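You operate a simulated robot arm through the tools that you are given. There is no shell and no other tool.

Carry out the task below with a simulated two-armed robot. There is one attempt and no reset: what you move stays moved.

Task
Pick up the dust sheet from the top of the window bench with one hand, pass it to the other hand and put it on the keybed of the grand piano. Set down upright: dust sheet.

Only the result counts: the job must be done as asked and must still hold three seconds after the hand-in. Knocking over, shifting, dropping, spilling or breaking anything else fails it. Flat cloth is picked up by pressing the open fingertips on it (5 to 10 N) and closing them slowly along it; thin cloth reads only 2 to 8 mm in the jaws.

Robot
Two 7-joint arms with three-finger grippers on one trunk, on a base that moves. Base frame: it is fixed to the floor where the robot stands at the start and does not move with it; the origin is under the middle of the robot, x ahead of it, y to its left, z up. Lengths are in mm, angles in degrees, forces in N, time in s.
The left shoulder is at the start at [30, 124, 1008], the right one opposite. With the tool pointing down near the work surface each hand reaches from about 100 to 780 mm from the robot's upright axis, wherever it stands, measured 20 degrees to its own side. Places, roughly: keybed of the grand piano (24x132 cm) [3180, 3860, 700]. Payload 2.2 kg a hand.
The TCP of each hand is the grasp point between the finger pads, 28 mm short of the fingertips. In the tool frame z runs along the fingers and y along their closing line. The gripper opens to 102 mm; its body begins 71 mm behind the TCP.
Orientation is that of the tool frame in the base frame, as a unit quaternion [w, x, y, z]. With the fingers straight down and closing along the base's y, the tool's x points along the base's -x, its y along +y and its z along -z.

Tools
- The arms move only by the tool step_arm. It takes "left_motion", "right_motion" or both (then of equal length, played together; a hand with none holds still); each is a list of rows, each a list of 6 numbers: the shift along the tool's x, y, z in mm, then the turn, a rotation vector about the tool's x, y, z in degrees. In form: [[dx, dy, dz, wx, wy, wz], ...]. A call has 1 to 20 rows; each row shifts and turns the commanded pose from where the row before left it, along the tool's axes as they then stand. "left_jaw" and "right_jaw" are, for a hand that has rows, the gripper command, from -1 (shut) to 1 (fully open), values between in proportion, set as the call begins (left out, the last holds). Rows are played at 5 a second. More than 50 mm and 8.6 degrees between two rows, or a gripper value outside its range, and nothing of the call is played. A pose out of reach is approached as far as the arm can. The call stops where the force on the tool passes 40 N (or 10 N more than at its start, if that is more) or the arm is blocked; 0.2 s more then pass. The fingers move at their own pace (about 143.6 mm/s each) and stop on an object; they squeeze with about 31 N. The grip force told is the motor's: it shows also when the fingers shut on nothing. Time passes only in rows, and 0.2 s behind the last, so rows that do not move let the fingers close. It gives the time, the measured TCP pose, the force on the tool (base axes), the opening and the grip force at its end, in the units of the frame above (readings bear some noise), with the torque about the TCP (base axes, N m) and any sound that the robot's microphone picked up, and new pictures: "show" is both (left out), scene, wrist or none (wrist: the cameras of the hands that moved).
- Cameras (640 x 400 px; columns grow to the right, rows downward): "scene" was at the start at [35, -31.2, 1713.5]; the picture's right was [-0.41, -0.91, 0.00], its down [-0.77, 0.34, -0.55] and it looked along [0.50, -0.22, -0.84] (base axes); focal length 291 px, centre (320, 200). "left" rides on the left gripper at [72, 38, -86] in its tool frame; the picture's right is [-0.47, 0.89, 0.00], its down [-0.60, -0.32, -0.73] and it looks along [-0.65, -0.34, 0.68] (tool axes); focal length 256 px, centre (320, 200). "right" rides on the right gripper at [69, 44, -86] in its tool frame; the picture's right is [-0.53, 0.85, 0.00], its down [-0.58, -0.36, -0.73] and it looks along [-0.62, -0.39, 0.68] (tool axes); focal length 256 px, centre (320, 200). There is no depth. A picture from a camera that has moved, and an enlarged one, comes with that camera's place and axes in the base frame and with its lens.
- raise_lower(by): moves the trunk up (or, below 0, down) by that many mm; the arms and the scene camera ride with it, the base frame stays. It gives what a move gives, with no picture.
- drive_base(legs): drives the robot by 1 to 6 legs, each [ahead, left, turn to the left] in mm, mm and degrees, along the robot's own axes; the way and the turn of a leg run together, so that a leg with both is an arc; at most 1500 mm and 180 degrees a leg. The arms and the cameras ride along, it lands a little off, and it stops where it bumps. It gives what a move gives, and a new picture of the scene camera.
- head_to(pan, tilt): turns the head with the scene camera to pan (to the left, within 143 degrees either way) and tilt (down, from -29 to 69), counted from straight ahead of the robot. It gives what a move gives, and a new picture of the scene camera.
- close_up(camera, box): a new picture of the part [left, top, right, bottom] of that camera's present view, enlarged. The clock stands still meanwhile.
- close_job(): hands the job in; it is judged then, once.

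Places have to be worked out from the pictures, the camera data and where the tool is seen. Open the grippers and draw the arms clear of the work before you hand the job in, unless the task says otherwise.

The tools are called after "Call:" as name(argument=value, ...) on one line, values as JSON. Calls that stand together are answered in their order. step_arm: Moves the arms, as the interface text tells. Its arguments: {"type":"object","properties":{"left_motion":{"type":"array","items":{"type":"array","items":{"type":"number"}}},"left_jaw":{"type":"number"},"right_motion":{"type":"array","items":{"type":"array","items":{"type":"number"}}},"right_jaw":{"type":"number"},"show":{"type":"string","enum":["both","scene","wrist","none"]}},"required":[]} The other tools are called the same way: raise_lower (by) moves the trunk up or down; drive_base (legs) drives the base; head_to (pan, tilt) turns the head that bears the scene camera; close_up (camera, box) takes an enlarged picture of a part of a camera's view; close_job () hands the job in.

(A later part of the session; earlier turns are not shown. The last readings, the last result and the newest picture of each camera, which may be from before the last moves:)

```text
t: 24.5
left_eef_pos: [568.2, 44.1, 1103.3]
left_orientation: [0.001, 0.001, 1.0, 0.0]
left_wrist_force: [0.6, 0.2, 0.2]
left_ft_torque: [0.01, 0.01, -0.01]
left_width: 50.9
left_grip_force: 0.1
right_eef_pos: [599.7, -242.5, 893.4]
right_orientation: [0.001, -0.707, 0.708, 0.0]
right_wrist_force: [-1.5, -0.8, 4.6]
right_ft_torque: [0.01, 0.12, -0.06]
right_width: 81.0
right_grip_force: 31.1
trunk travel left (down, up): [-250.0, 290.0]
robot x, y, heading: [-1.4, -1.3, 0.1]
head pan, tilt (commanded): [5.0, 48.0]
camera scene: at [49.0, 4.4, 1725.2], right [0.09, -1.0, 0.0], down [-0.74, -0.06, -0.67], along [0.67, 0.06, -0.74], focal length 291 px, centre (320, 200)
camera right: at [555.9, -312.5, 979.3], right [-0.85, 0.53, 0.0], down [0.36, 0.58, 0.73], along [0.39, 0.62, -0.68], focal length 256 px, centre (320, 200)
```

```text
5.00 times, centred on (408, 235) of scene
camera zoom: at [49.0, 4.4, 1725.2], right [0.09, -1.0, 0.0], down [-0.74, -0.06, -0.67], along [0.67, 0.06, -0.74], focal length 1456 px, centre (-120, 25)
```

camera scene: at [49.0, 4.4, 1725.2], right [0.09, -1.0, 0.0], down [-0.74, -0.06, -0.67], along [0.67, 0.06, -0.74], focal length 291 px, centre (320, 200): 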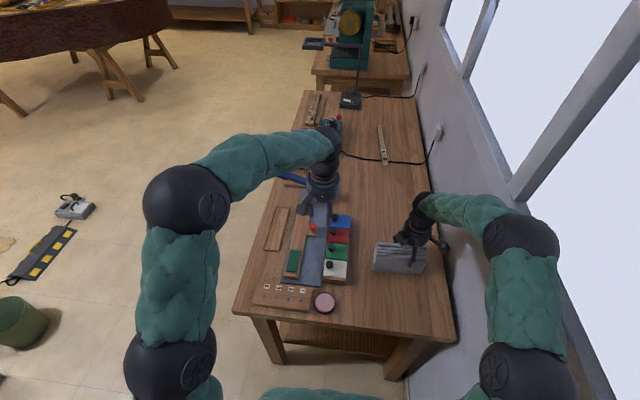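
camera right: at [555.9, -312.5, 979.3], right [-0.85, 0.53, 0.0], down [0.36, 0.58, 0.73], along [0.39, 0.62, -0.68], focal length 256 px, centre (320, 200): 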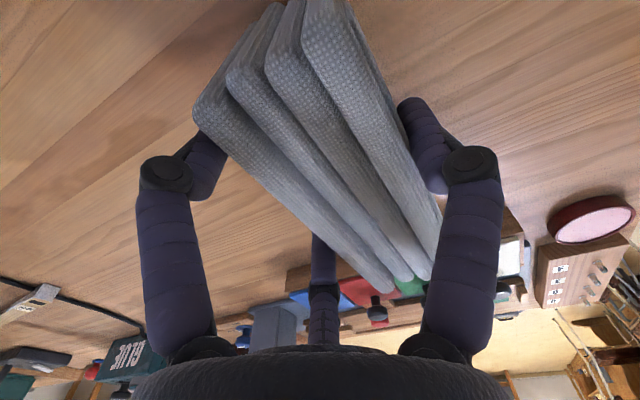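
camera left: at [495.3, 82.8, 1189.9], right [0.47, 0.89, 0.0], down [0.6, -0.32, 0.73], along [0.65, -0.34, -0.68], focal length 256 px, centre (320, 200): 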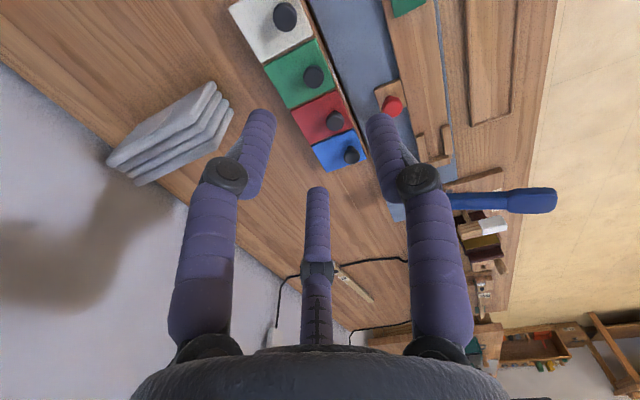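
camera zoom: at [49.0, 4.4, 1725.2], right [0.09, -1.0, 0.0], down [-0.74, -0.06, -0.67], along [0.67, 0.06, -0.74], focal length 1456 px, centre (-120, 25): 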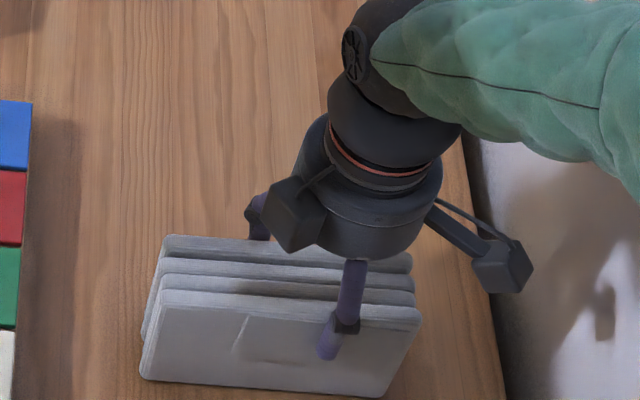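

Gripped at 81 mm with 31 N, just as the 57 mm thickness predicted. I lift it slowly by 150 mm and check that it comes along straight.

Call:
step_arm(right_motion=[[0, 0, -10, 0, 0, 0], [0, 0, -15, 0, 0, 0], [0, 0, -25, 0, 0, 0], [0, 0, -25, 0, 0, 0], [0, 0, -25, 0, 0, 0], [0, 0, -25, 0, 0, 0], [0, 0, -25, 0, 0, 0], [0, 0, 0, 0, 0, 0]], right_jaw=-1.0, show="both")

```text
t: 26.3
left_eef_pos: [569.5, 43.8, 1103.6]
left_orientation: [0.0, 0.001, 1.0, -0.001]
left_wrist_force: [0.2, 0.0, 0.5]
left_ft_torque: [0.0, -0.01, 0.01]
left_width: 51.0
left_grip_force: 0.0
right_eef_pos: [599.1, -243.7, 1039.4]
right_orientation: [0.001, 0.708, -0.706, -0.001]
right_wrist_force: [0.4, 1.0, -3.5]
right_ft_torque: [-0.05, -0.01, -0.01]
right_width: 80.9
right_grip_force: 31.2
trunk travel left (down, up): [-250.0, 290.0]
robot x, y, heading: [2.0, 0.5, 0.1]
head pan, tilt (commanded): [5.0, 48.0]
camera scene: at [50.4, 4.2, 1725.1], right [0.09, -1.0, 0.0], down [-0.74, -0.06, -0.67], along [0.67, 0.06, -0.74], focal length 291 px, centre (320, 200)
camera right: at [555.8, -313.0, 1127.2], right [-0.85, 0.53, 0.0], down [0.37, 0.58, 0.73], along [0.39, 0.62, -0.68], focal length 256 px, centre (320, 200)
```

scene: 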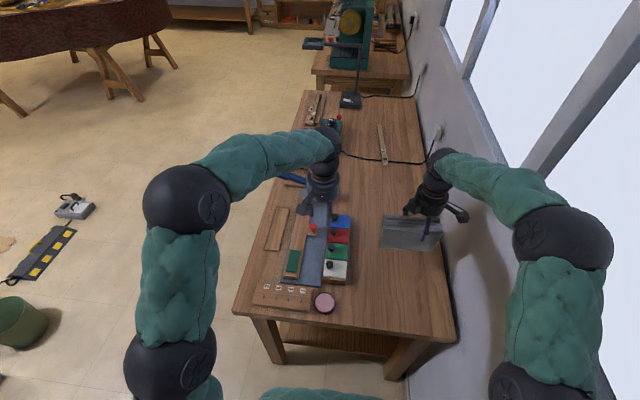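
right: 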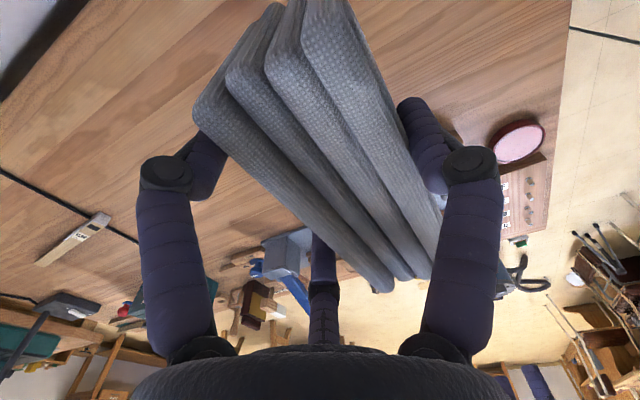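

The packet (about 0.4 kg) hangs straight in the right hand. Next I move the left hand out to the side, open it and turn it so it will lean in from the packet's left end with its pair of fingers on the near face.

Call:
step_arm(left_motion=[[0, 50, 0, 0, 0, 0], [0, 50, 0, 0, 0, 0], [0, 50, 0, 0, 0, 0], [0, 50, 0, 0, 0, 0], [0, 0, 0, 0, 0, 8.2], [0, 0, 0, 0, 0, 8.2], [0, 0, 0, 0, 0, 8.2], [0, 0, 0, 0, 0, 8.2], [0, 0, 0, 0, 0, 8.2], [0, 0, 0, 0, 0, 8.2], [0, 0, 0, 0, 0, 8.2], [0, 0, 0, 0, 0, 8.2], [0, 0, 0, 0, 0, 8.2], [0, 0, 0, 0, 0, 8.2], [0, 0, 0, 0, 0, 8.0]], left_jaw=1.0, show="none")

Call:
step_arm(left_motion=[[0, 0, 0, 0, -7.9, 0], [0, 0, 0, 0, -7.9, 0], [0, 0, 0, 0, -7.9, 0], [0, 0, 0, 0, -7.9, 0], [0, 0, 0, 0, -7.8, 0], [0, 0, 0, 0, -7.8, 0], [0, 0, 0, 0, -7.8, 0], [0, 0, 0, 0, 0, 0]], left_jaw=1.0, show="both")

```text
t: 29.5
left_eef_pos: [568.5, 243.6, 1102.3]
left_orientation: [0.0, 0.708, 0.706, 0.0]
left_wrist_force: [-0.2, -0.4, -0.8]
left_ft_torque: [-0.03, 0.0, 0.02]
left_width: 102.4
left_grip_force: 0.1
right_eef_pos: [598.8, -244.0, 1041.1]
right_orientation: [0.0, -0.707, 0.707, 0.0]
right_wrist_force: [1.0, 0.1, -3.6]
right_ft_torque: [-0.09, -0.05, 0.01]
right_width: 81.0
right_grip_force: 30.8
trunk travel left (down, up): [-250.0, 290.0]
robot x, y, heading: [2.6, -0.4, -0.0]
head pan, tilt (commanded): [5.0, 48.0]
```

```text
t: 31.3
left_eef_pos: [568.0, 243.5, 1103.7]
left_orientation: [0.327, 0.628, 0.626, -0.326]
left_wrist_force: [0.3, 0.5, -0.2]
left_ft_torque: [0.0, 0.04, 0.01]
left_width: 101.9
left_grip_force: 0.0
right_eef_pos: [599.3, -242.2, 1040.0]
right_orientation: [0.0, -0.706, 0.708, 0.0]
right_wrist_force: [-0.2, 0.7, -3.5]
right_ft_torque: [-0.08, -0.04, -0.01]
right_width: 80.8
right_grip_force: 30.9
trunk travel left (down, up): [-250.0, 290.0]
robot x, y, heading: [0.2, 1.5, 0.0]
head pan, tilt (commanded): [5.0, 48.0]
camera scene: at [49.5, 3.8, 1725.1], right [0.09, -1.0, 0.0], down [-0.74, -0.06, -0.67], along [0.67, 0.06, -0.74], focal length 291 px, centre (320, 200)
camera left: at [605.1, 356.2, 1093.3], right [0.88, -0.27, 0.38], down [-0.32, 0.26, 0.91], along [-0.34, -0.93, 0.14], focal length 256 px, centre (320, 200)
```

scene: 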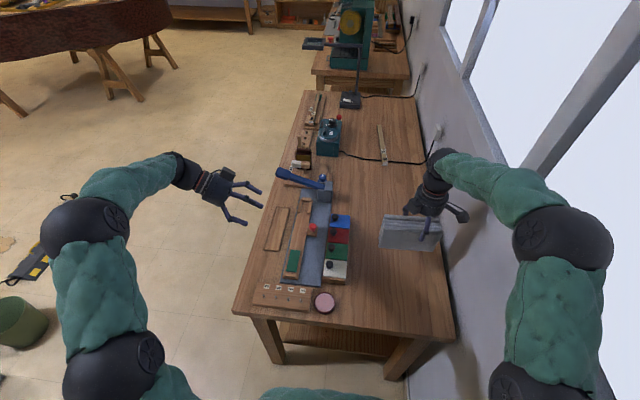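
left: 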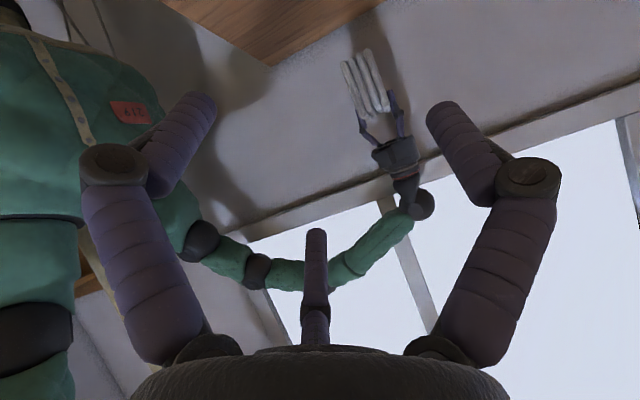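

Both hands are in good attitude. I bring the packet toward the middle with the right hand, and then measure before bringing the left hand to a stand-off point in line with its approach.

Call:
step_arm(right_motion=[[-29, 8, -4, 0, 0, 0], [-29, 8, -4, 0, 0, 0], [-29, 8, -4, 0, 0, 0], [-28, 8, -4, 0, 0, 0], [-28, 8, -4, 0, 0, 0], [0, 0, 0, 0, 0, 0]], right_jaw=-1.0, show="none")

Call:
step_arm(left_motion=[[-22.5, -8.5, 32, 0, 0, 0], [-22.5, -8.5, 32, 0, 0, 0], [-22.5, -8.5, 32, 0, 0, 0], [-22.3, -8.5, 32, 0, 0, 0], [0, 0, 0, 0, 0, 0]], left_jaw=1.0, show="both")

Call:
close_up(camera="right", box=[160, 100, 640, 400])

Call:
close_up(camera="scene", box=[200, 140, 440, 290])

```text
t: 32.7
left_eef_pos: [567.7, 243.9, 1102.7]
left_orientation: [0.327, 0.627, 0.627, -0.327]
left_wrist_force: [0.0, -0.3, -0.6]
left_ft_torque: [0.01, -0.01, 0.0]
left_width: 102.0
left_grip_force: 0.1
right_eef_pos: [558.1, -98.6, 1064.9]
right_orientation: [0.0, 0.707, -0.707, 0.0]
right_wrist_force: [0.1, -0.4, -3.8]
right_ft_torque: [-0.1, -0.03, 0.01]
right_width: 80.9
right_grip_force: 31.2
trunk travel left (down, up): [-250.0, 290.0]
robot x, y, heading: [0.8, -1.4, 0.2]
head pan, tilt (commanded): [5.0, 48.0]
```

```text
t: 33.9
left_eef_pos: [536.6, 87.5, 1101.3]
left_orientation: [0.328, 0.626, 0.627, -0.327]
left_wrist_force: [0.0, 0.2, -0.1]
left_ft_torque: [-0.01, 0.01, -0.02]
left_width: 101.9
left_grip_force: 0.0
right_eef_pos: [558.2, -98.0, 1063.4]
right_orientation: [0.001, 0.707, -0.707, 0.0]
right_wrist_force: [0.0, 0.8, -3.5]
right_ft_torque: [-0.09, -0.04, -0.01]
right_width: 80.8
right_grip_force: 31.1
trunk travel left (down, up): [-250.0, 290.0]
robot x, y, heading: [-1.4, -0.8, -0.1]
head pan, tilt (commanded): [5.0, 48.0]
camera scene: at [50.2, 5.2, 1725.1], right [0.09, -1.0, 0.0], down [-0.74, -0.07, -0.67], along [0.67, 0.06, -0.74], focal length 291 px, centre (320, 200)
camera left: at [572.2, 200.3, 1092.5], right [0.89, -0.27, 0.38], down [-0.32, 0.25, 0.91], along [-0.34, -0.93, 0.14], focal length 256 px, centre (320, 200)
```

scene: 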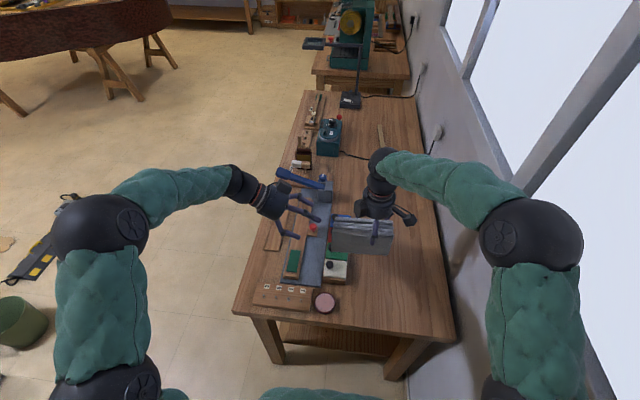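
left: 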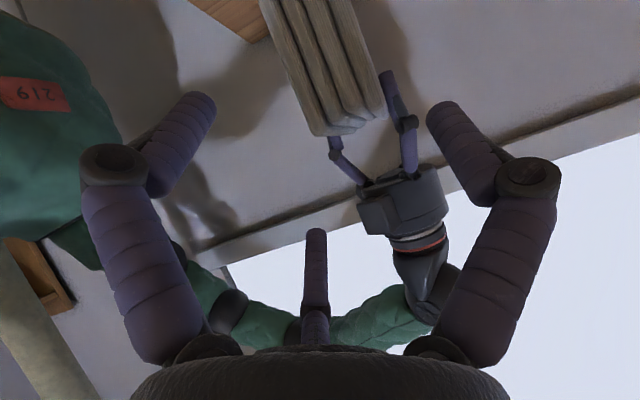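

```text
1.33 times, centred on (400, 250) of right
camera zoom: at [515.0, -166.9, 1150.9], right [-0.85, 0.53, 0.0], down [0.36, 0.58, 0.73], along [0.39, 0.62, -0.68], focal length 341 px, centre (213, 133)
```

zoom: 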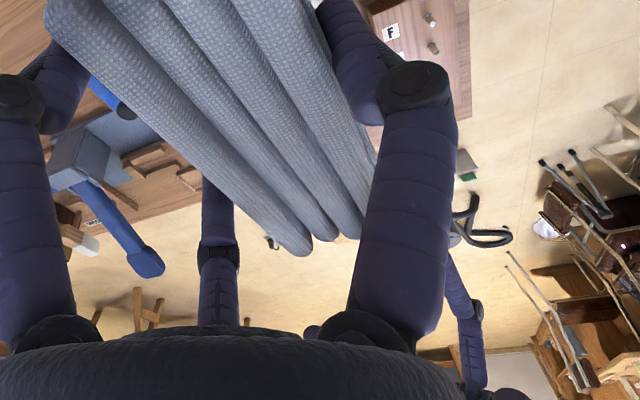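

```text
2.67 times, centred on (320, 215) of scene
camera zoom: at [50.2, 5.2, 1725.1], right [0.09, -1.0, 0.0], down [-0.74, -0.07, -0.67], along [0.67, 0.06, -0.74], focal length 776 px, centre (320, 160)
```

zoom: 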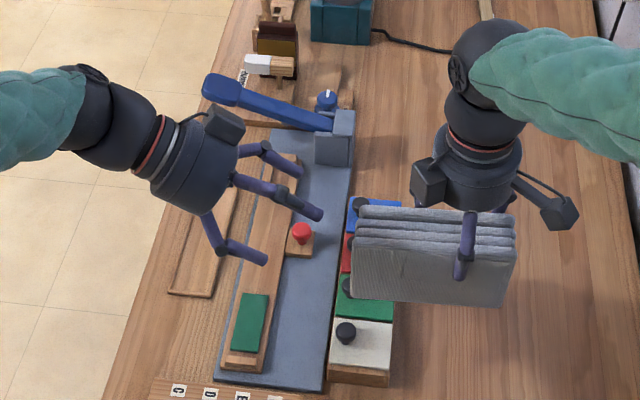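

The measured poses predict the packet's corners in the left view to within a few pixels, so the geometry is right. I correct the small lateral error and advance 60 mm along the left tool axis, then check.

Call:
step_arm(left_motion=[[-3.8, -4.4, 0, 0, 0, 0], [0, 0, 20, 0, 0, 0], [0, 0, 20, 0, 0, 0], [0, 0, 20, 0, 0, 0], [0, 0, 0, 0, 0, 0]], left_jaw=1.0, show="wrist")

Call:
close_up(camera="scene", box=[240, 150, 432, 270])

Call:
close_up(camera="right", box=[160, 100, 640, 400])

```text
t: 35.1
left_eef_pos: [530.8, 38.6, 1071.9]
left_orientation: [0.327, 0.627, 0.626, -0.327]
left_wrist_force: [-0.3, 0.2, -0.7]
left_ft_torque: [-0.02, 0.01, 0.0]
left_width: 101.9
left_grip_force: 0.0
right_eef_pos: [558.6, -98.8, 1064.5]
right_orientation: [0.0, -0.707, 0.707, 0.0]
right_wrist_force: [-0.2, 0.2, -2.3]
right_ft_torque: [-0.13, -0.04, 0.0]
right_width: 80.8
right_grip_force: 31.1
trunk travel left (down, up): [-250.0, 290.0]
robot x, y, heading: [2.6, -1.3, -0.1]
head pan, tilt (commanded): [5.0, 48.0]
camera left: at [567.6, 150.4, 1062.8], right [0.88, -0.27, 0.38], down [-0.32, 0.25, 0.91], along [-0.34, -0.93, 0.14], focal length 256 px, centre (320, 200)
```

left: 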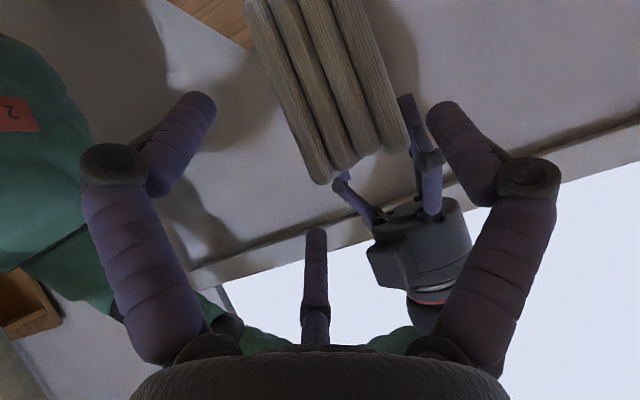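

```text
3.33 times, centred on (336, 210) of scene
camera zoom: at [49.5, 4.8, 1725.1], right [0.09, -1.0, 0.0], down [-0.74, -0.07, -0.67], along [0.67, 0.06, -0.74], focal length 971 px, centre (267, 167)
```

zoom: 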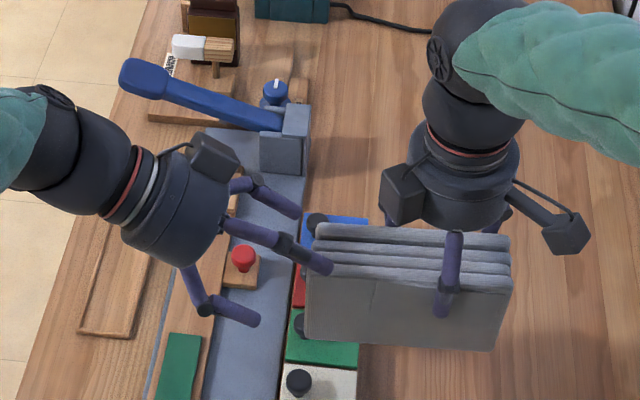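

```text
1.33 times, centred on (400, 250) of right
camera zoom: at [514.5, -167.2, 1151.2], right [-0.85, 0.53, 0.0], down [0.36, 0.58, 0.73], along [0.39, 0.62, -0.68], focal length 341 px, centre (213, 133)
```

zoom: 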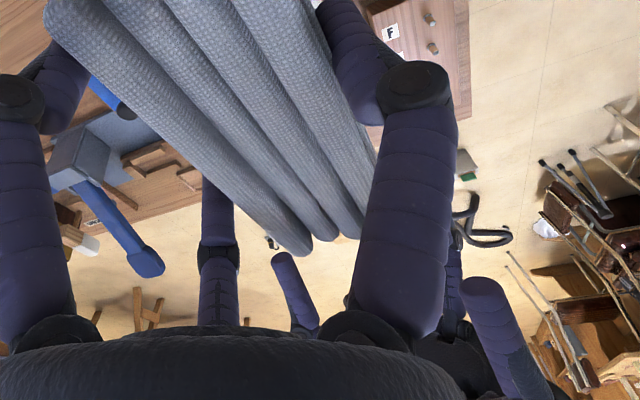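

Fingers line up either side of the packet with about 8 mm to spare and the right hand's box stays clear above. I advance the remaining 59 mm in small steps.

Call:
step_arm(left_motion=[[-0.5, 1.0, 12, 0, 0, 0], [0, 0, 12, 0, 0, 0], [0, 0, 12, 0, 0, 0], [0, 0, 12, 0, 0, 0], [0, 0, 11, 0, 0, 0], [0, 0, 0, 0, 0, 0]], left_jaw=1.0, show="wrist")

Call:
close_up(camera="scene", box=[264, 170, 408, 260])

Call:
close_up(camera="right", box=[160, 100, 640, 400])

```text
t: 36.5
left_eef_pos: [531.9, -13.3, 1040.0]
left_orientation: [0.327, 0.628, 0.627, -0.327]
left_wrist_force: [0.4, 0.2, -0.1]
left_ft_torque: [-0.01, 0.03, -0.04]
left_width: 102.1
left_grip_force: 0.2
right_eef_pos: [559.2, -97.6, 1063.4]
right_orientation: [-0.001, -0.707, 0.707, 0.0]
right_wrist_force: [0.9, -0.7, -3.6]
right_ft_torque: [-0.08, -0.05, 0.01]
right_width: 80.6
right_grip_force: 31.5
trunk travel left (down, up): [-250.0, 290.0]
robot x, y, heading: [0.8, -3.1, -0.2]
head pan, tilt (commanded): [5.0, 48.0]
camera left: at [568.0, 99.7, 1029.8], right [0.88, -0.27, 0.38], down [-0.32, 0.25, 0.91], along [-0.34, -0.93, 0.14], focal length 256 px, centre (320, 200)
```

left: 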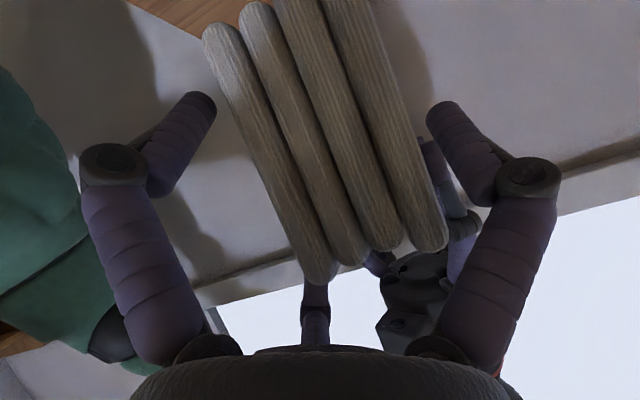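

```text
4.44 times, centred on (336, 215) of scene
camera zoom: at [49.8, 4.5, 1725.1], right [0.09, -1.0, 0.0], down [-0.74, -0.06, -0.67], along [0.67, 0.06, -0.74], focal length 1294 px, centre (249, 133)
```

zoom: 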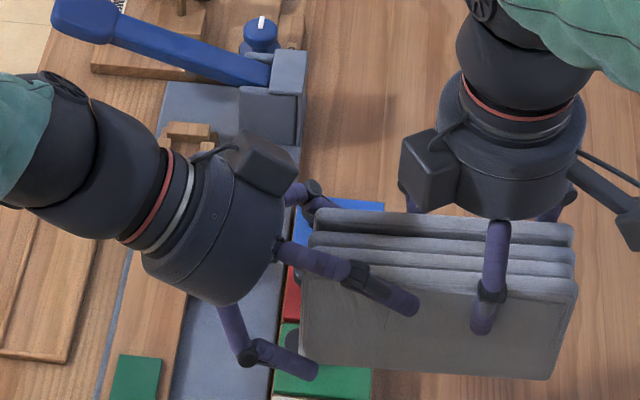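

```text
1.33 times, centred on (400, 250) of right
camera zoom: at [514.7, -167.4, 1151.0], right [-0.85, 0.53, 0.0], down [0.36, 0.58, 0.73], along [0.39, 0.62, -0.68], focal length 341 px, centre (213, 133)
```

zoom: 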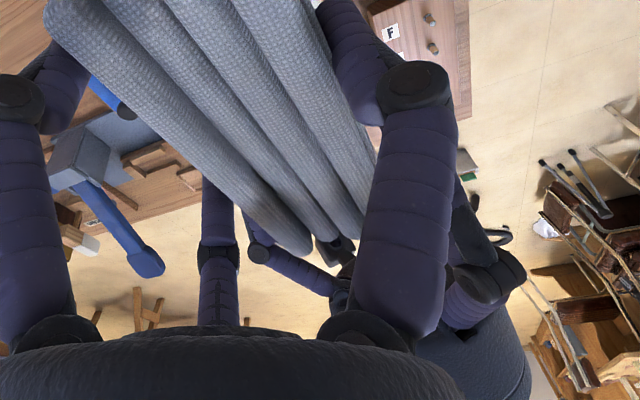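

The left hand is in place with about 7–8 mm each side. I centre it by 2 mm and narrow the jaws to near contact, then shut them.

Call:
step_arm(left_motion=[[0, 2, 0, 0, 0, 0], [0, 0, 0, 0, 0, 0], [0, 0, 0, 0, 0, 0]], left_jaw=0.68, show="none")

Call:
step_arm(left_motion=[[0, 0, 0, 0, 0, 0], [0, 0, 0, 0, 0, 0], [0, 0, 0, 0, 0, 0], [0, 0, 0, 0, 0, 0]], left_jaw=-1.0, show="wrist")

Call:
close_up(camera="scene", box=[264, 170, 408, 260])

```text
t: 37.3
left_eef_pos: [533.6, -11.9, 1039.0]
left_orientation: [0.328, 0.626, 0.627, -0.327]
left_wrist_force: [0.4, -0.1, -0.9]
left_ft_torque: [-0.01, -0.01, -0.02]
left_width: 85.7
left_grip_force: 0.0
right_eef_pos: [557.5, -97.9, 1064.8]
right_orientation: [0.0, -0.707, 0.707, 0.0]
right_wrist_force: [-0.1, 0.2, -2.9]
right_ft_torque: [-0.08, -0.07, 0.02]
right_width: 80.9
right_grip_force: 30.7
trunk travel left (down, up): [-250.0, 290.0]
robot x, y, heading: [1.7, -0.1, 0.1]
head pan, tilt (commanded): [5.0, 48.0]
```

```text
t: 38.3
left_eef_pos: [533.0, -12.1, 1038.0]
left_orientation: [0.328, 0.627, 0.627, -0.326]
left_wrist_force: [9.0, 5.9, 0.0]
left_ft_torque: [0.13, 0.18, 0.52]
left_width: 81.0
left_grip_force: 30.9
right_eef_pos: [557.2, -97.8, 1063.5]
right_orientation: [-0.001, -0.707, 0.707, 0.001]
right_wrist_force: [-10.3, -5.7, -0.4]
right_ft_torque: [-0.08, 0.1, 0.44]
right_width: 81.0
right_grip_force: 29.8
trunk travel left (down, up): [-250.0, 290.0]
robot x, y, heading: [-3.2, 0.7, 0.2]
head pan, tilt (commanded): [5.0, 48.0]
camera left: at [570.5, 100.7, 1029.7], right [0.89, -0.26, 0.38], down [-0.32, 0.25, 0.91], along [-0.34, -0.93, 0.14], focal length 256 px, centre (320, 200)
```

left: 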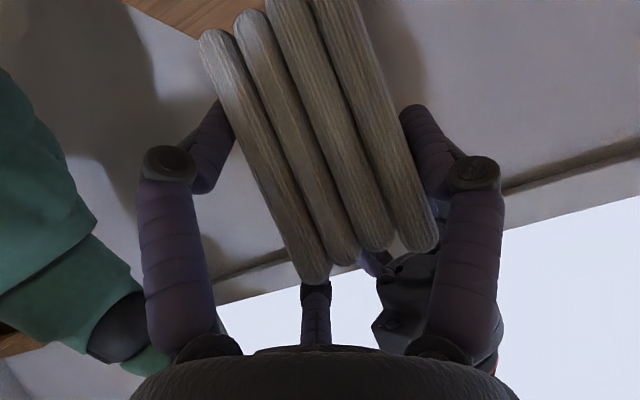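

```text
4.44 times, centred on (336, 215) of scene
camera zoom: at [49.9, 4.3, 1725.1], right [0.09, -1.0, 0.0], down [-0.74, -0.06, -0.67], along [0.67, 0.06, -0.74], focal length 1294 px, centre (249, 133)
```

zoom: 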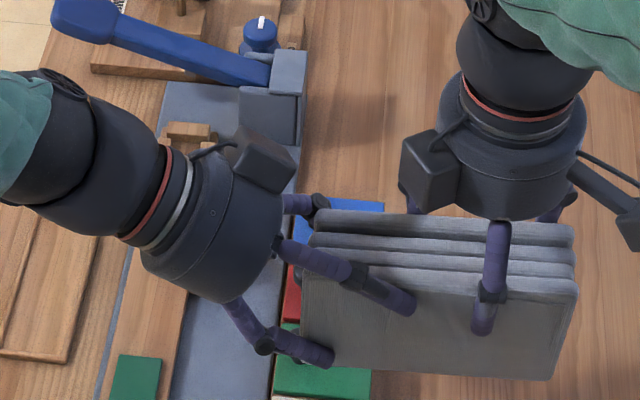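

Both hands hold the packet (81 mm, 31 N each) with only about 10 N between them. I open the right hand now and check that the left carries the load.

Call:
step_arm(right_motion=[[0, 0, 0, 0, 0, 0], [0, 0, 0, 0, 0, 0], [0, 0, 0, 0, 0, 0]], right_jaw=1.0, show="both")

Call:
close_up(camera="scene", box=[264, 170, 408, 260])

```text
t: 39.1
left_eef_pos: [532.5, -13.6, 1038.3]
left_orientation: [0.327, 0.627, 0.627, -0.327]
left_wrist_force: [1.2, 1.6, 0.0]
left_ft_torque: [0.18, 0.03, 0.0]
left_width: 80.8
left_grip_force: 30.6
right_eef_pos: [558.6, -97.0, 1063.9]
right_orientation: [0.0, -0.707, 0.708, 0.0]
right_wrist_force: [0.4, -0.5, -0.8]
right_ft_torque: [0.0, 0.02, -0.04]
right_width: 101.9
right_grip_force: 0.1
trunk travel left (down, up): [-250.0, 290.0]
robot x, y, heading: [-0.9, 3.9, 0.0]
head pan, tilt (commanded): [5.0, 48.0]
camera scene: at [49.9, 4.3, 1725.1], right [0.09, -1.0, 0.0], down [-0.74, -0.06, -0.67], along [0.67, 0.06, -0.74], focal length 291 px, centre (320, 200)
camera right: at [514.8, -167.6, 1151.1], right [-0.85, 0.53, 0.0], down [0.36, 0.58, 0.73], along [0.39, 0.62, -0.68], focal length 256 px, centre (320, 200)
```

scene: 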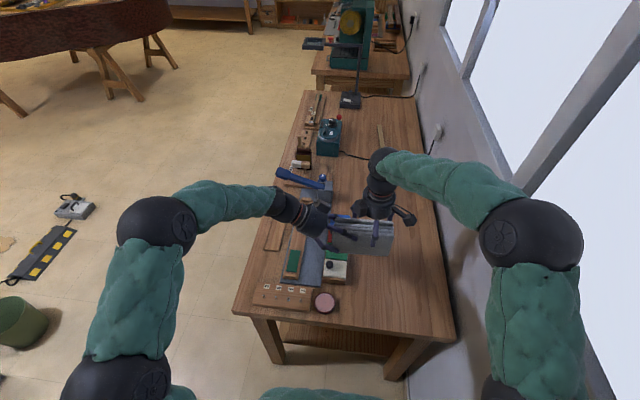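
right: 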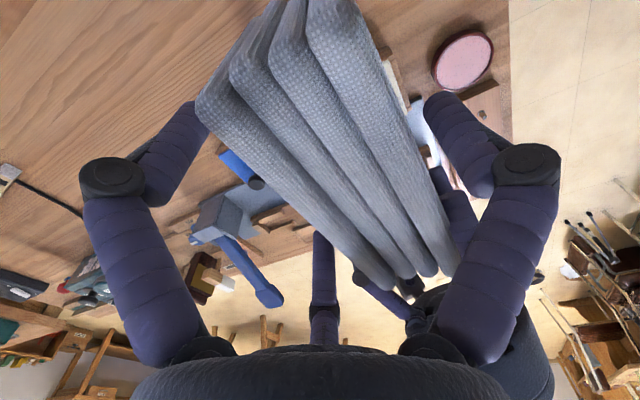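

```text
4.44 times, centred on (336, 215) of scene
camera zoom: at [49.9, 4.3, 1725.1], right [0.09, -1.0, 0.0], down [-0.74, -0.06, -0.67], along [0.67, 0.06, -0.74], focal length 1294 px, centre (249, 133)
```

zoom: 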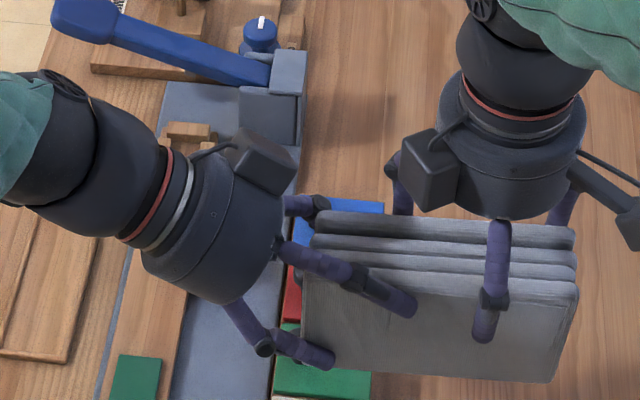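

The packet stayed still in the left hand. I draw the right hand straight up off it and re-read the left load.

Call:
step_arm(right_motion=[[0, 0, -15, 0, 0, 0], [0, 0, -25, 0, 0, 0], [0, 0, -30, 0, 0, 0], [0, 0, -30, 0, 0, 0], [0, 0, -30, 0, 0, 0], [0, 0, 0, 0, 0, 0]], right_jaw=1.0, show="both")

Call:
close_up(camera="scene", box=[264, 170, 408, 260])

```text
t: 40.5
left_eef_pos: [533.5, -12.8, 1039.3]
left_orientation: [0.327, 0.627, 0.627, -0.327]
left_wrist_force: [0.5, -0.1, 0.1]
left_ft_torque: [0.24, 0.04, 0.01]
left_width: 81.3
left_grip_force: 30.9
right_eef_pos: [559.2, -100.7, 1192.7]
right_orientation: [0.0, -0.707, 0.707, 0.0]
right_wrist_force: [0.5, 0.5, 1.3]
right_ft_torque: [-0.02, 0.04, 0.0]
right_width: 102.0
right_grip_force: 0.0
trunk travel left (down, up): [-250.0, 290.0]
robot x, y, heading: [-0.9, 0.7, -0.0]
head pan, tilt (commanded): [5.0, 48.0]
camera scene: at [50.2, 4.3, 1725.1], right [0.09, -1.0, 0.0], down [-0.74, -0.06, -0.67], along [0.67, 0.06, -0.74], focal length 291 px, centre (320, 200)
camera right: at [516.1, -169.8, 1279.0], right [-0.85, 0.53, 0.0], down [0.36, 0.58, 0.73], along [0.39, 0.62, -0.68], focal length 256 px, centre (320, 200)
```

scene: 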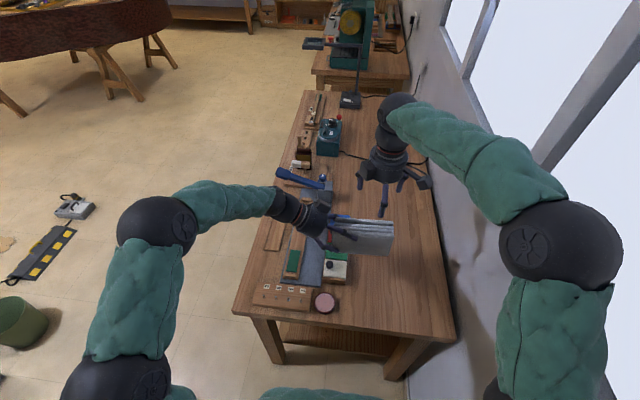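
right: 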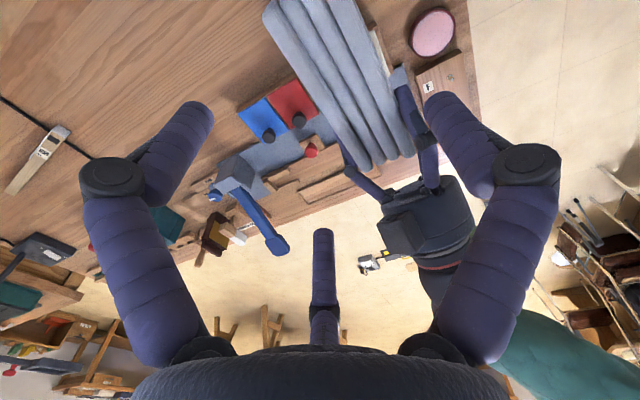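

```text
4.44 times, centred on (336, 215) of scene
camera zoom: at [50.2, 4.3, 1725.1], right [0.09, -1.0, 0.0], down [-0.74, -0.06, -0.67], along [0.67, 0.06, -0.74], focal length 1294 px, centre (249, 133)
```

zoom: 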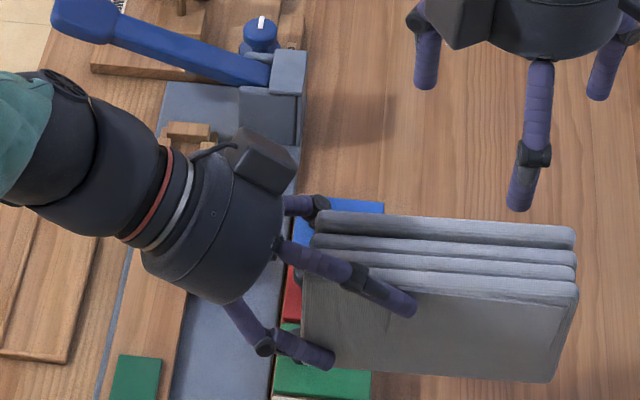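

The left hand holds the packet alone and level. I tuck both arms closer to the body for driving.

Call:
step_arm(left_motion=[[0, -30, 0, 0, 0, 0], [0, -30, 0, 0, 0, 0], [0, -30, 0, 0, 0, 0], [0, -20, 0, 0, 0, 0], [0, 0, 0, 0, 0, 0]], right_motion=[[30, 35, 0, 0, 0, 0], [30, 35, 0, 0, 0, 0], [30, 35, 0, 0, 0, 0], [30, 35, 0, 0, 0, 0], [30, 35, 0, 0, 0, 0]], left_jaw=-1.0, right_jaw=1.0, show="scene")

```text
t: 41.7
left_eef_pos: [420.1, -14.9, 1038.2]
left_orientation: [0.327, 0.628, 0.627, -0.326]
left_wrist_force: [-0.4, -0.3, -0.8]
left_ft_torque: [0.21, -0.01, 0.04]
left_width: 80.9
left_grip_force: 30.9
right_eef_pos: [380.7, -251.1, 1188.6]
right_orientation: [0.0, -0.707, 0.708, 0.0]
right_wrist_force: [0.7, -0.2, -0.1]
right_ft_torque: [0.02, -0.01, -0.01]
right_width: 101.8
right_grip_force: 0.0
trunk travel left (down, up): [-250.0, 290.0]
robot x, y, heading: [2.5, 0.5, -0.1]
head pan, tilt (commanded): [5.0, 48.0]
camera scene: at [48.4, 3.7, 1725.2], right [0.09, -1.0, 0.0], down [-0.74, -0.06, -0.67], along [0.67, 0.06, -0.74], focal length 291 px, centre (320, 200)
```

scene: 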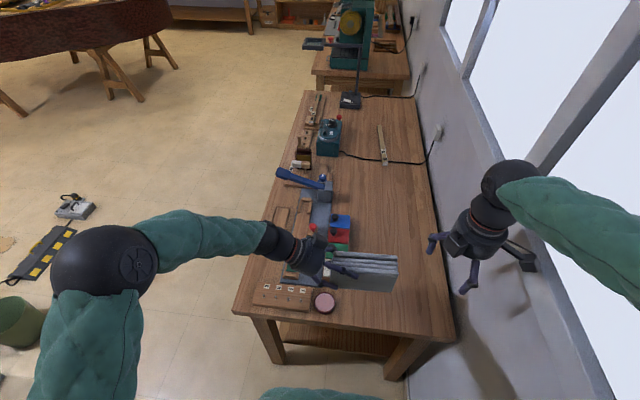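

The tuck is fine. I drive sideways to the left to get clear of the bench.

Call:
drive_base(legs=[[-100, 0, 0], [0, 800, 0]])

Call:
head_to(pan=0, tilt=25)

Call:
head_to(pan=60, tilt=20)

```text
t: 46.8
left_eef_pos: [323.7, 784.2, 1038.6]
left_orientation: [0.326, 0.63, 0.624, -0.328]
left_wrist_force: [-1.3, 0.0, 1.1]
left_ft_torque: [0.17, 0.04, 0.01]
left_width: 81.0
left_grip_force: 30.7
right_eef_pos: [282.3, 548.8, 1188.9]
right_orientation: [0.0, -0.704, 0.71, 0.001]
right_wrist_force: [-0.1, 0.2, -0.9]
right_ft_torque: [-0.02, 0.01, -0.02]
right_width: 102.2
right_grip_force: 0.0
trunk travel left (down, up): [-250.0, 290.0]
robot x, y, heading: [-93.8, 801.9, -0.5]
head pan, tilt (commanded): [5.0, 48.0]
camera scene: at [-47.0, 807.9, 1725.1], right [0.08, -1.0, 0.0], down [-0.74, -0.06, -0.67], along [0.67, 0.05, -0.74], focal length 291 px, centre (320, 200)
```

scene: 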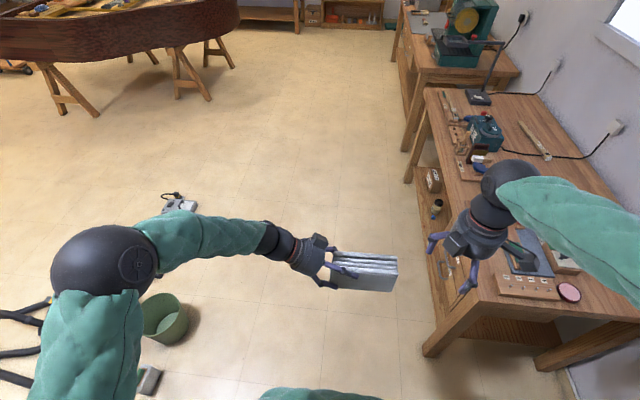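

```text
t: 47.6
left_eef_pos: [323.9, 783.8, 1039.7]
left_orientation: [0.326, 0.631, 0.623, -0.329]
left_wrist_force: [0.4, -0.5, 0.0]
left_ft_torque: [0.19, 0.03, -0.01]
left_width: 80.4
left_grip_force: 30.5
right_eef_pos: [282.3, 547.3, 1187.2]
right_orientation: [0.0, -0.704, 0.711, 0.0]
right_wrist_force: [-0.3, -0.1, -0.1]
right_ft_torque: [0.0, -0.01, 0.0]
right_width: 101.8
right_grip_force: 0.1
trunk travel left (down, up): [-250.0, 290.0]
robot x, y, heading: [-94.5, 804.2, -0.7]
head pan, tilt (commanded): [0.0, 25.0]
camera scene: at [-33.4, 800.3, 1759.8], right [-0.01, -1.0, 0.0], down [-0.42, 0.0, -0.91], along [0.91, -0.01, -0.42], focal length 291 px, centre (320, 200)
```

scene: 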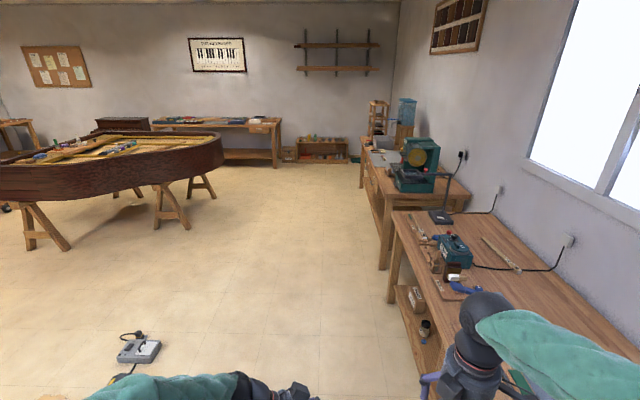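

```text
t: 48.9
left_eef_pos: [323.9, 785.0, 1037.9]
left_orientation: [0.325, 0.631, 0.623, -0.329]
left_wrist_force: [0.4, 0.3, 0.1]
left_ft_torque: [0.19, 0.03, -0.01]
left_width: 80.9
left_grip_force: 30.9
right_eef_pos: [282.2, 548.1, 1188.9]
right_orientation: [0.0, -0.704, 0.71, 0.0]
right_wrist_force: [-0.4, 0.1, 0.0]
right_ft_torque: [0.02, -0.02, -0.01]
right_width: 102.3
right_grip_force: 0.0
trunk travel left (down, up): [-250.0, 290.0]
robot x, y, heading: [-99.8, 801.0, -0.4]
head pan, tilt (commanded): [60.0, 20.0]
camera scene: at [-78.0, 881.2, 1768.0], right [0.86, -0.51, 0.0], down [-0.17, -0.29, -0.94], along [0.48, 0.81, -0.34], focal length 291 px, centre (320, 200)
```

scene: 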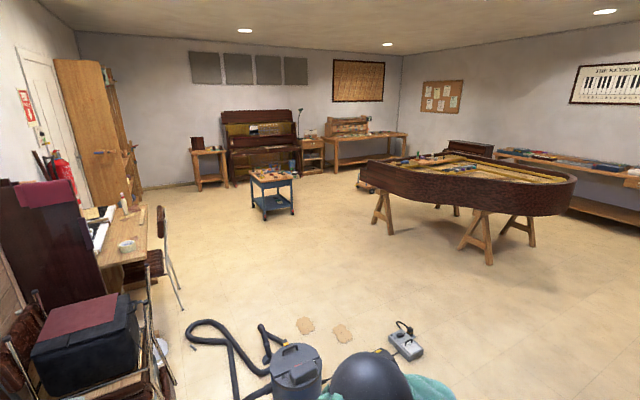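

The floor is clear between the bench and the piano, with the pedal box and vacuum well to the left. I drive ahead to x ≈ 1650 and then sideways toward the piano's keyboard end.

Call:
drive_base(legs=[[1500, 0, 0], [250, 0, 0], [0, 1100, 0]])

Call:
head_to(pan=50, tilt=22)

```text
t: 63.0
left_eef_pos: [2151.6, 1785.9, 1038.9]
left_orientation: [0.32, 0.641, 0.613, -0.334]
left_wrist_force: [-0.6, 0.4, 0.8]
left_ft_torque: [0.19, 0.04, -0.01]
left_width: 80.9
left_grip_force: 30.7
right_eef_pos: [2100.9, 1551.2, 1189.3]
right_orientation: [0.0, -0.691, 0.723, 0.0]
right_wrist_force: [-0.1, 0.5, 0.0]
right_ft_torque: [0.03, 0.02, -0.01]
right_width: 101.9
right_grip_force: 0.0
trunk travel left (down, up): [-250.0, 290.0]
robot x, y, heading: [1730.2, 1822.4, -2.7]
head pan, tilt (commanded): [60.0, 20.0]
camera scene: at [1752.3, 1897.7, 1768.0], right [0.84, -0.54, 0.0], down [-0.18, -0.29, -0.94], along [0.51, 0.79, -0.34], focal length 291 px, centre (320, 200)
```

scene: 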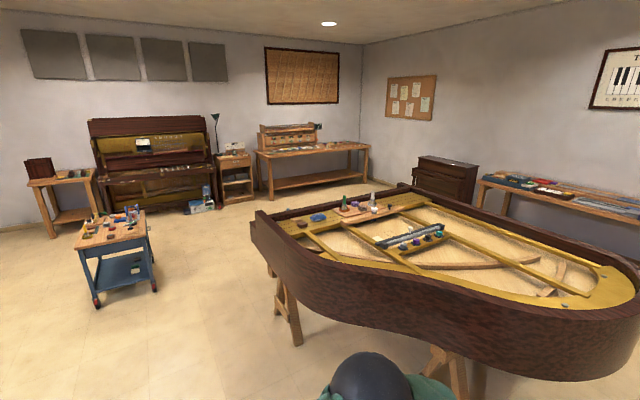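

```text
t: 63.7
left_eef_pos: [2150.2, 1786.7, 1038.7]
left_orientation: [0.32, 0.641, 0.612, -0.334]
left_wrist_force: [-0.2, -0.1, 0.7]
left_ft_torque: [0.22, 0.03, -0.02]
left_width: 81.2
left_grip_force: 31.0
right_eef_pos: [2100.4, 1550.4, 1188.2]
right_orientation: [0.0, -0.691, 0.723, 0.0]
right_wrist_force: [0.2, 0.8, -0.1]
right_ft_torque: [0.01, 0.0, 0.0]
right_width: 101.9
right_grip_force: 0.1
trunk travel left (down, up): [-250.0, 290.0]
robot x, y, heading: [1733.2, 1819.4, -2.3]
head pan, tilt (commanded): [50.0, 22.0]
camera scene: at [1764.8, 1886.9, 1764.8], right [0.74, -0.68, 0.0], down [-0.25, -0.28, -0.93], along [0.63, 0.68, -0.37], focal length 291 px, centre (320, 200)
```

scene: 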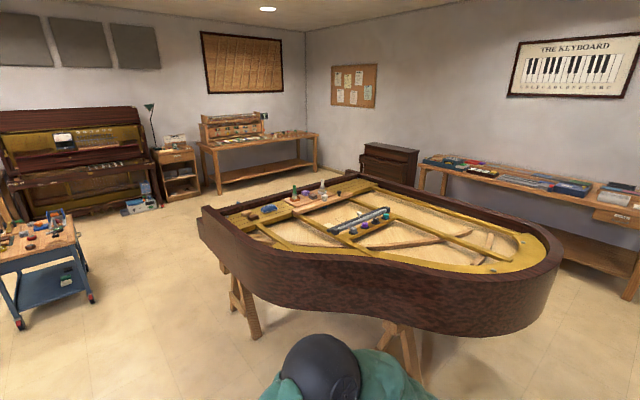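

The corridor between the blue cart (corner about [1700, 4720]) and the piano's keyboard corner is wide enough. I drive further along the piano's side and look at the keybed corner.

Call:
drive_base(legs=[[0, 1400, 2]])

Call:
head_to(pan=35, tilt=35)

```text
t: 70.8
left_eef_pos: [2202.5, 3227.7, 1038.9]
left_orientation: [0.323, 0.636, 0.618, -0.332]
left_wrist_force: [0.6, -0.3, 0.1]
left_ft_torque: [0.23, 0.06, 0.04]
left_width: 81.0
left_grip_force: 31.1
right_eef_pos: [2157.7, 2990.9, 1187.4]
right_orientation: [0.0, -0.697, 0.717, 0.0]
right_wrist_force: [0.5, 0.3, 0.3]
right_ft_torque: [0.01, -0.03, 0.01]
right_width: 102.0
right_grip_force: 0.0
trunk travel left (down, up): [-250.0, 290.0]
robot x, y, heading: [1782.7, 3253.1, -1.3]
head pan, tilt (commanded): [50.0, 22.0]
camera scene: at [1815.3, 3319.8, 1764.7], right [0.75, -0.66, 0.0], down [-0.25, -0.28, -0.93], along [0.61, 0.69, -0.37], focal length 291 px, centre (320, 200)
```

scene: 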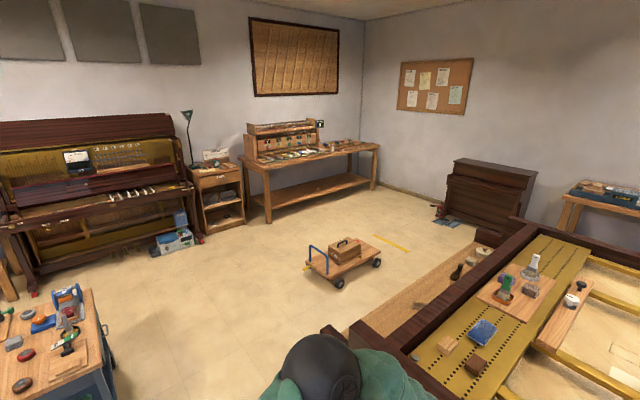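

```text
t: 71.6
left_eef_pos: [2203.1, 3226.6, 1038.9]
left_orientation: [0.322, 0.636, 0.618, -0.331]
left_wrist_force: [0.0, 1.0, 0.7]
left_ft_torque: [0.18, 0.04, -0.01]
left_width: 80.7
left_grip_force: 31.3
right_eef_pos: [2157.7, 2991.5, 1188.3]
right_orientation: [0.0, -0.698, 0.716, 0.0]
right_wrist_force: [-0.7, -0.4, -0.3]
right_ft_torque: [0.02, 0.02, 0.01]
right_width: 101.9
right_grip_force: 0.0
trunk travel left (down, up): [-250.0, 290.0]
robot x, y, heading: [1783.2, 3251.9, -1.9]
head pan, tilt (commanded): [35.0, 35.0]
camera scene: at [1827.1, 3298.5, 1744.2], right [0.55, -0.83, 0.0], down [-0.48, -0.32, -0.82], along [0.68, 0.45, -0.57], focal length 291 px, centre (320, 200)
```

scene: 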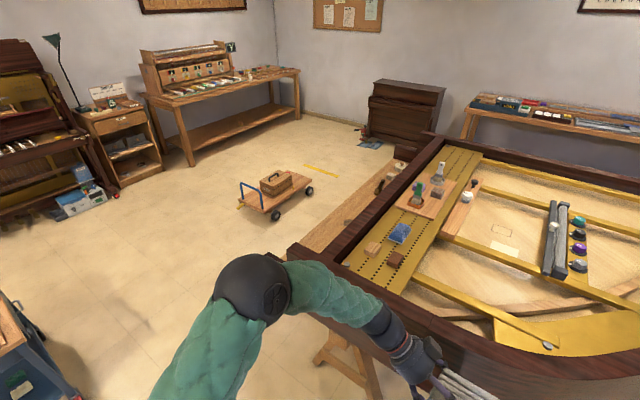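

The keybed shows as the bare wooden strip in front of the dark rail, with a few small things on it, and a dolly stands on the floor in front. I enlarge the keybed.

Call:
close_up(camera="scene", box=[280, 130, 460, 280])

Call:
close_up(camera="scene", box=[220, 140, 380, 240])

```text
2.67 times, centred on (370, 205) of scene
camera zoom: at [1827.1, 3298.5, 1744.2], right [0.55, -0.83, 0.0], down [-0.48, -0.32, -0.82], along [0.68, 0.45, -0.57], focal length 776 px, centre (187, 187)
```

zoom: 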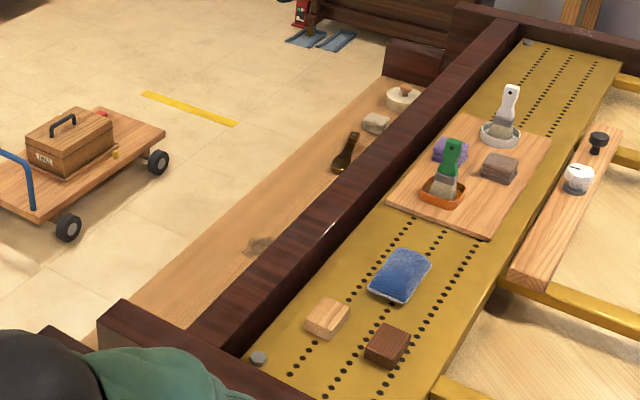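

```text
4.00 times, centred on (300, 190) of scene
camera zoom: at [1827.1, 3298.5, 1744.2], right [0.55, -0.83, 0.0], down [-0.48, -0.32, -0.82], along [0.68, 0.45, -0.57], focal length 1165 px, centre (400, 240)
```

zoom: 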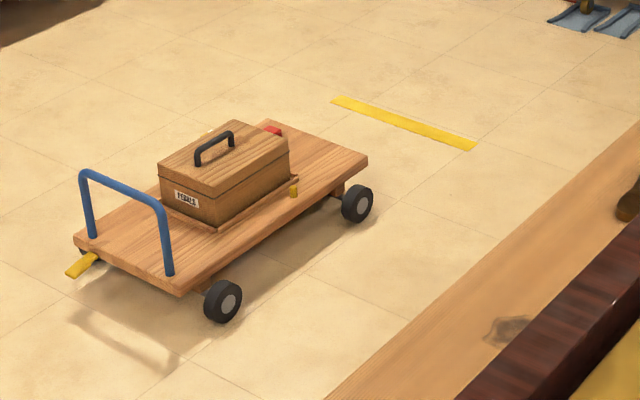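

The keybed's front edge reads y ≈ 3978, its free stretch is x ≈ 2600–3300 (tools lie beyond x ≈ 3340), and the dolly occupies x > 3290, y > 4800. I drive round the keyboard corner between cart and piano, staying about 450 mm clear of each.

Call:
drive_base(legs=[[0, 1080, 1.5]])

Call:
head_to(pan=-10, tilt=40)

```text
t: 77.0
left_eef_pos: [2210.8, 4293.2, 1039.1]
left_orientation: [0.329, 0.624, 0.63, -0.326]
left_wrist_force: [0.3, -0.9, 0.7]
left_ft_torque: [0.21, 0.05, -0.02]
left_width: 80.8
left_grip_force: 31.1
right_eef_pos: [2175.4, 4056.8, 1187.6]
right_orientation: [0.002, 0.71, -0.704, 0.0]
right_wrist_force: [0.0, 0.2, 0.6]
right_ft_torque: [-0.02, 0.0, 0.01]
right_width: 101.9
right_grip_force: 0.1
trunk travel left (down, up): [-250.0, 290.0]
robot x, y, heading: [1789.0, 4301.9, 0.7]
head pan, tilt (commanded): [35.0, 35.0]
camera scene: at [1833.4, 4351.3, 1744.1], right [0.58, -0.81, 0.0], down [-0.47, -0.33, -0.82], along [0.67, 0.48, -0.57], focal length 291 px, centre (320, 200)
```

scene: 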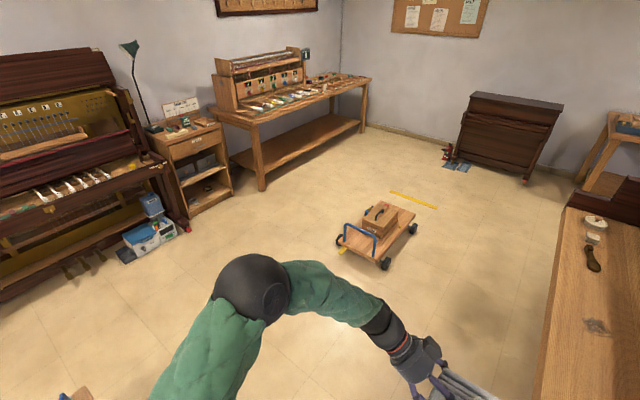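

```text
t: 78.2
left_eef_pos: [2210.6, 4292.6, 1038.7]
left_orientation: [0.329, 0.624, 0.63, -0.325]
left_wrist_force: [0.4, 0.0, -0.8]
left_ft_torque: [0.2, 0.06, 0.01]
left_width: 81.0
left_grip_force: 31.0
right_eef_pos: [2175.5, 4054.6, 1188.9]
right_orientation: [0.0, 0.711, -0.703, 0.0]
right_wrist_force: [0.9, 0.3, -0.1]
right_ft_torque: [0.01, -0.04, 0.0]
right_width: 102.1
right_grip_force: 0.0
trunk travel left (down, up): [-250.0, 290.0]
robot x, y, heading: [1792.3, 4302.2, 0.8]
head pan, tilt (commanded): [-10.0, 40.0]
camera scene: at [1845.7, 4285.6, 1736.6], right [-0.16, -0.99, 0.0], down [-0.63, 0.1, -0.77], along [0.76, -0.12, -0.64], focal length 291 px, centre (320, 200)
```

scene: 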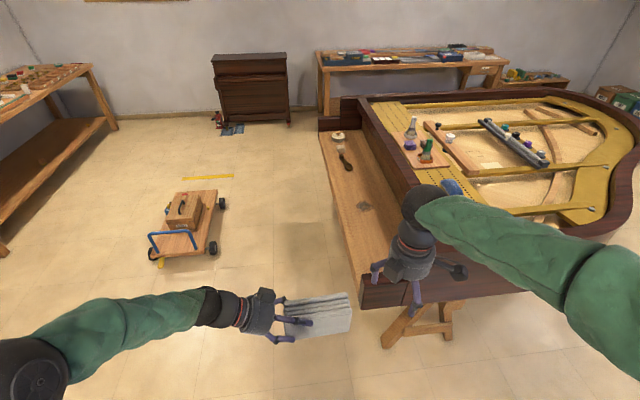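

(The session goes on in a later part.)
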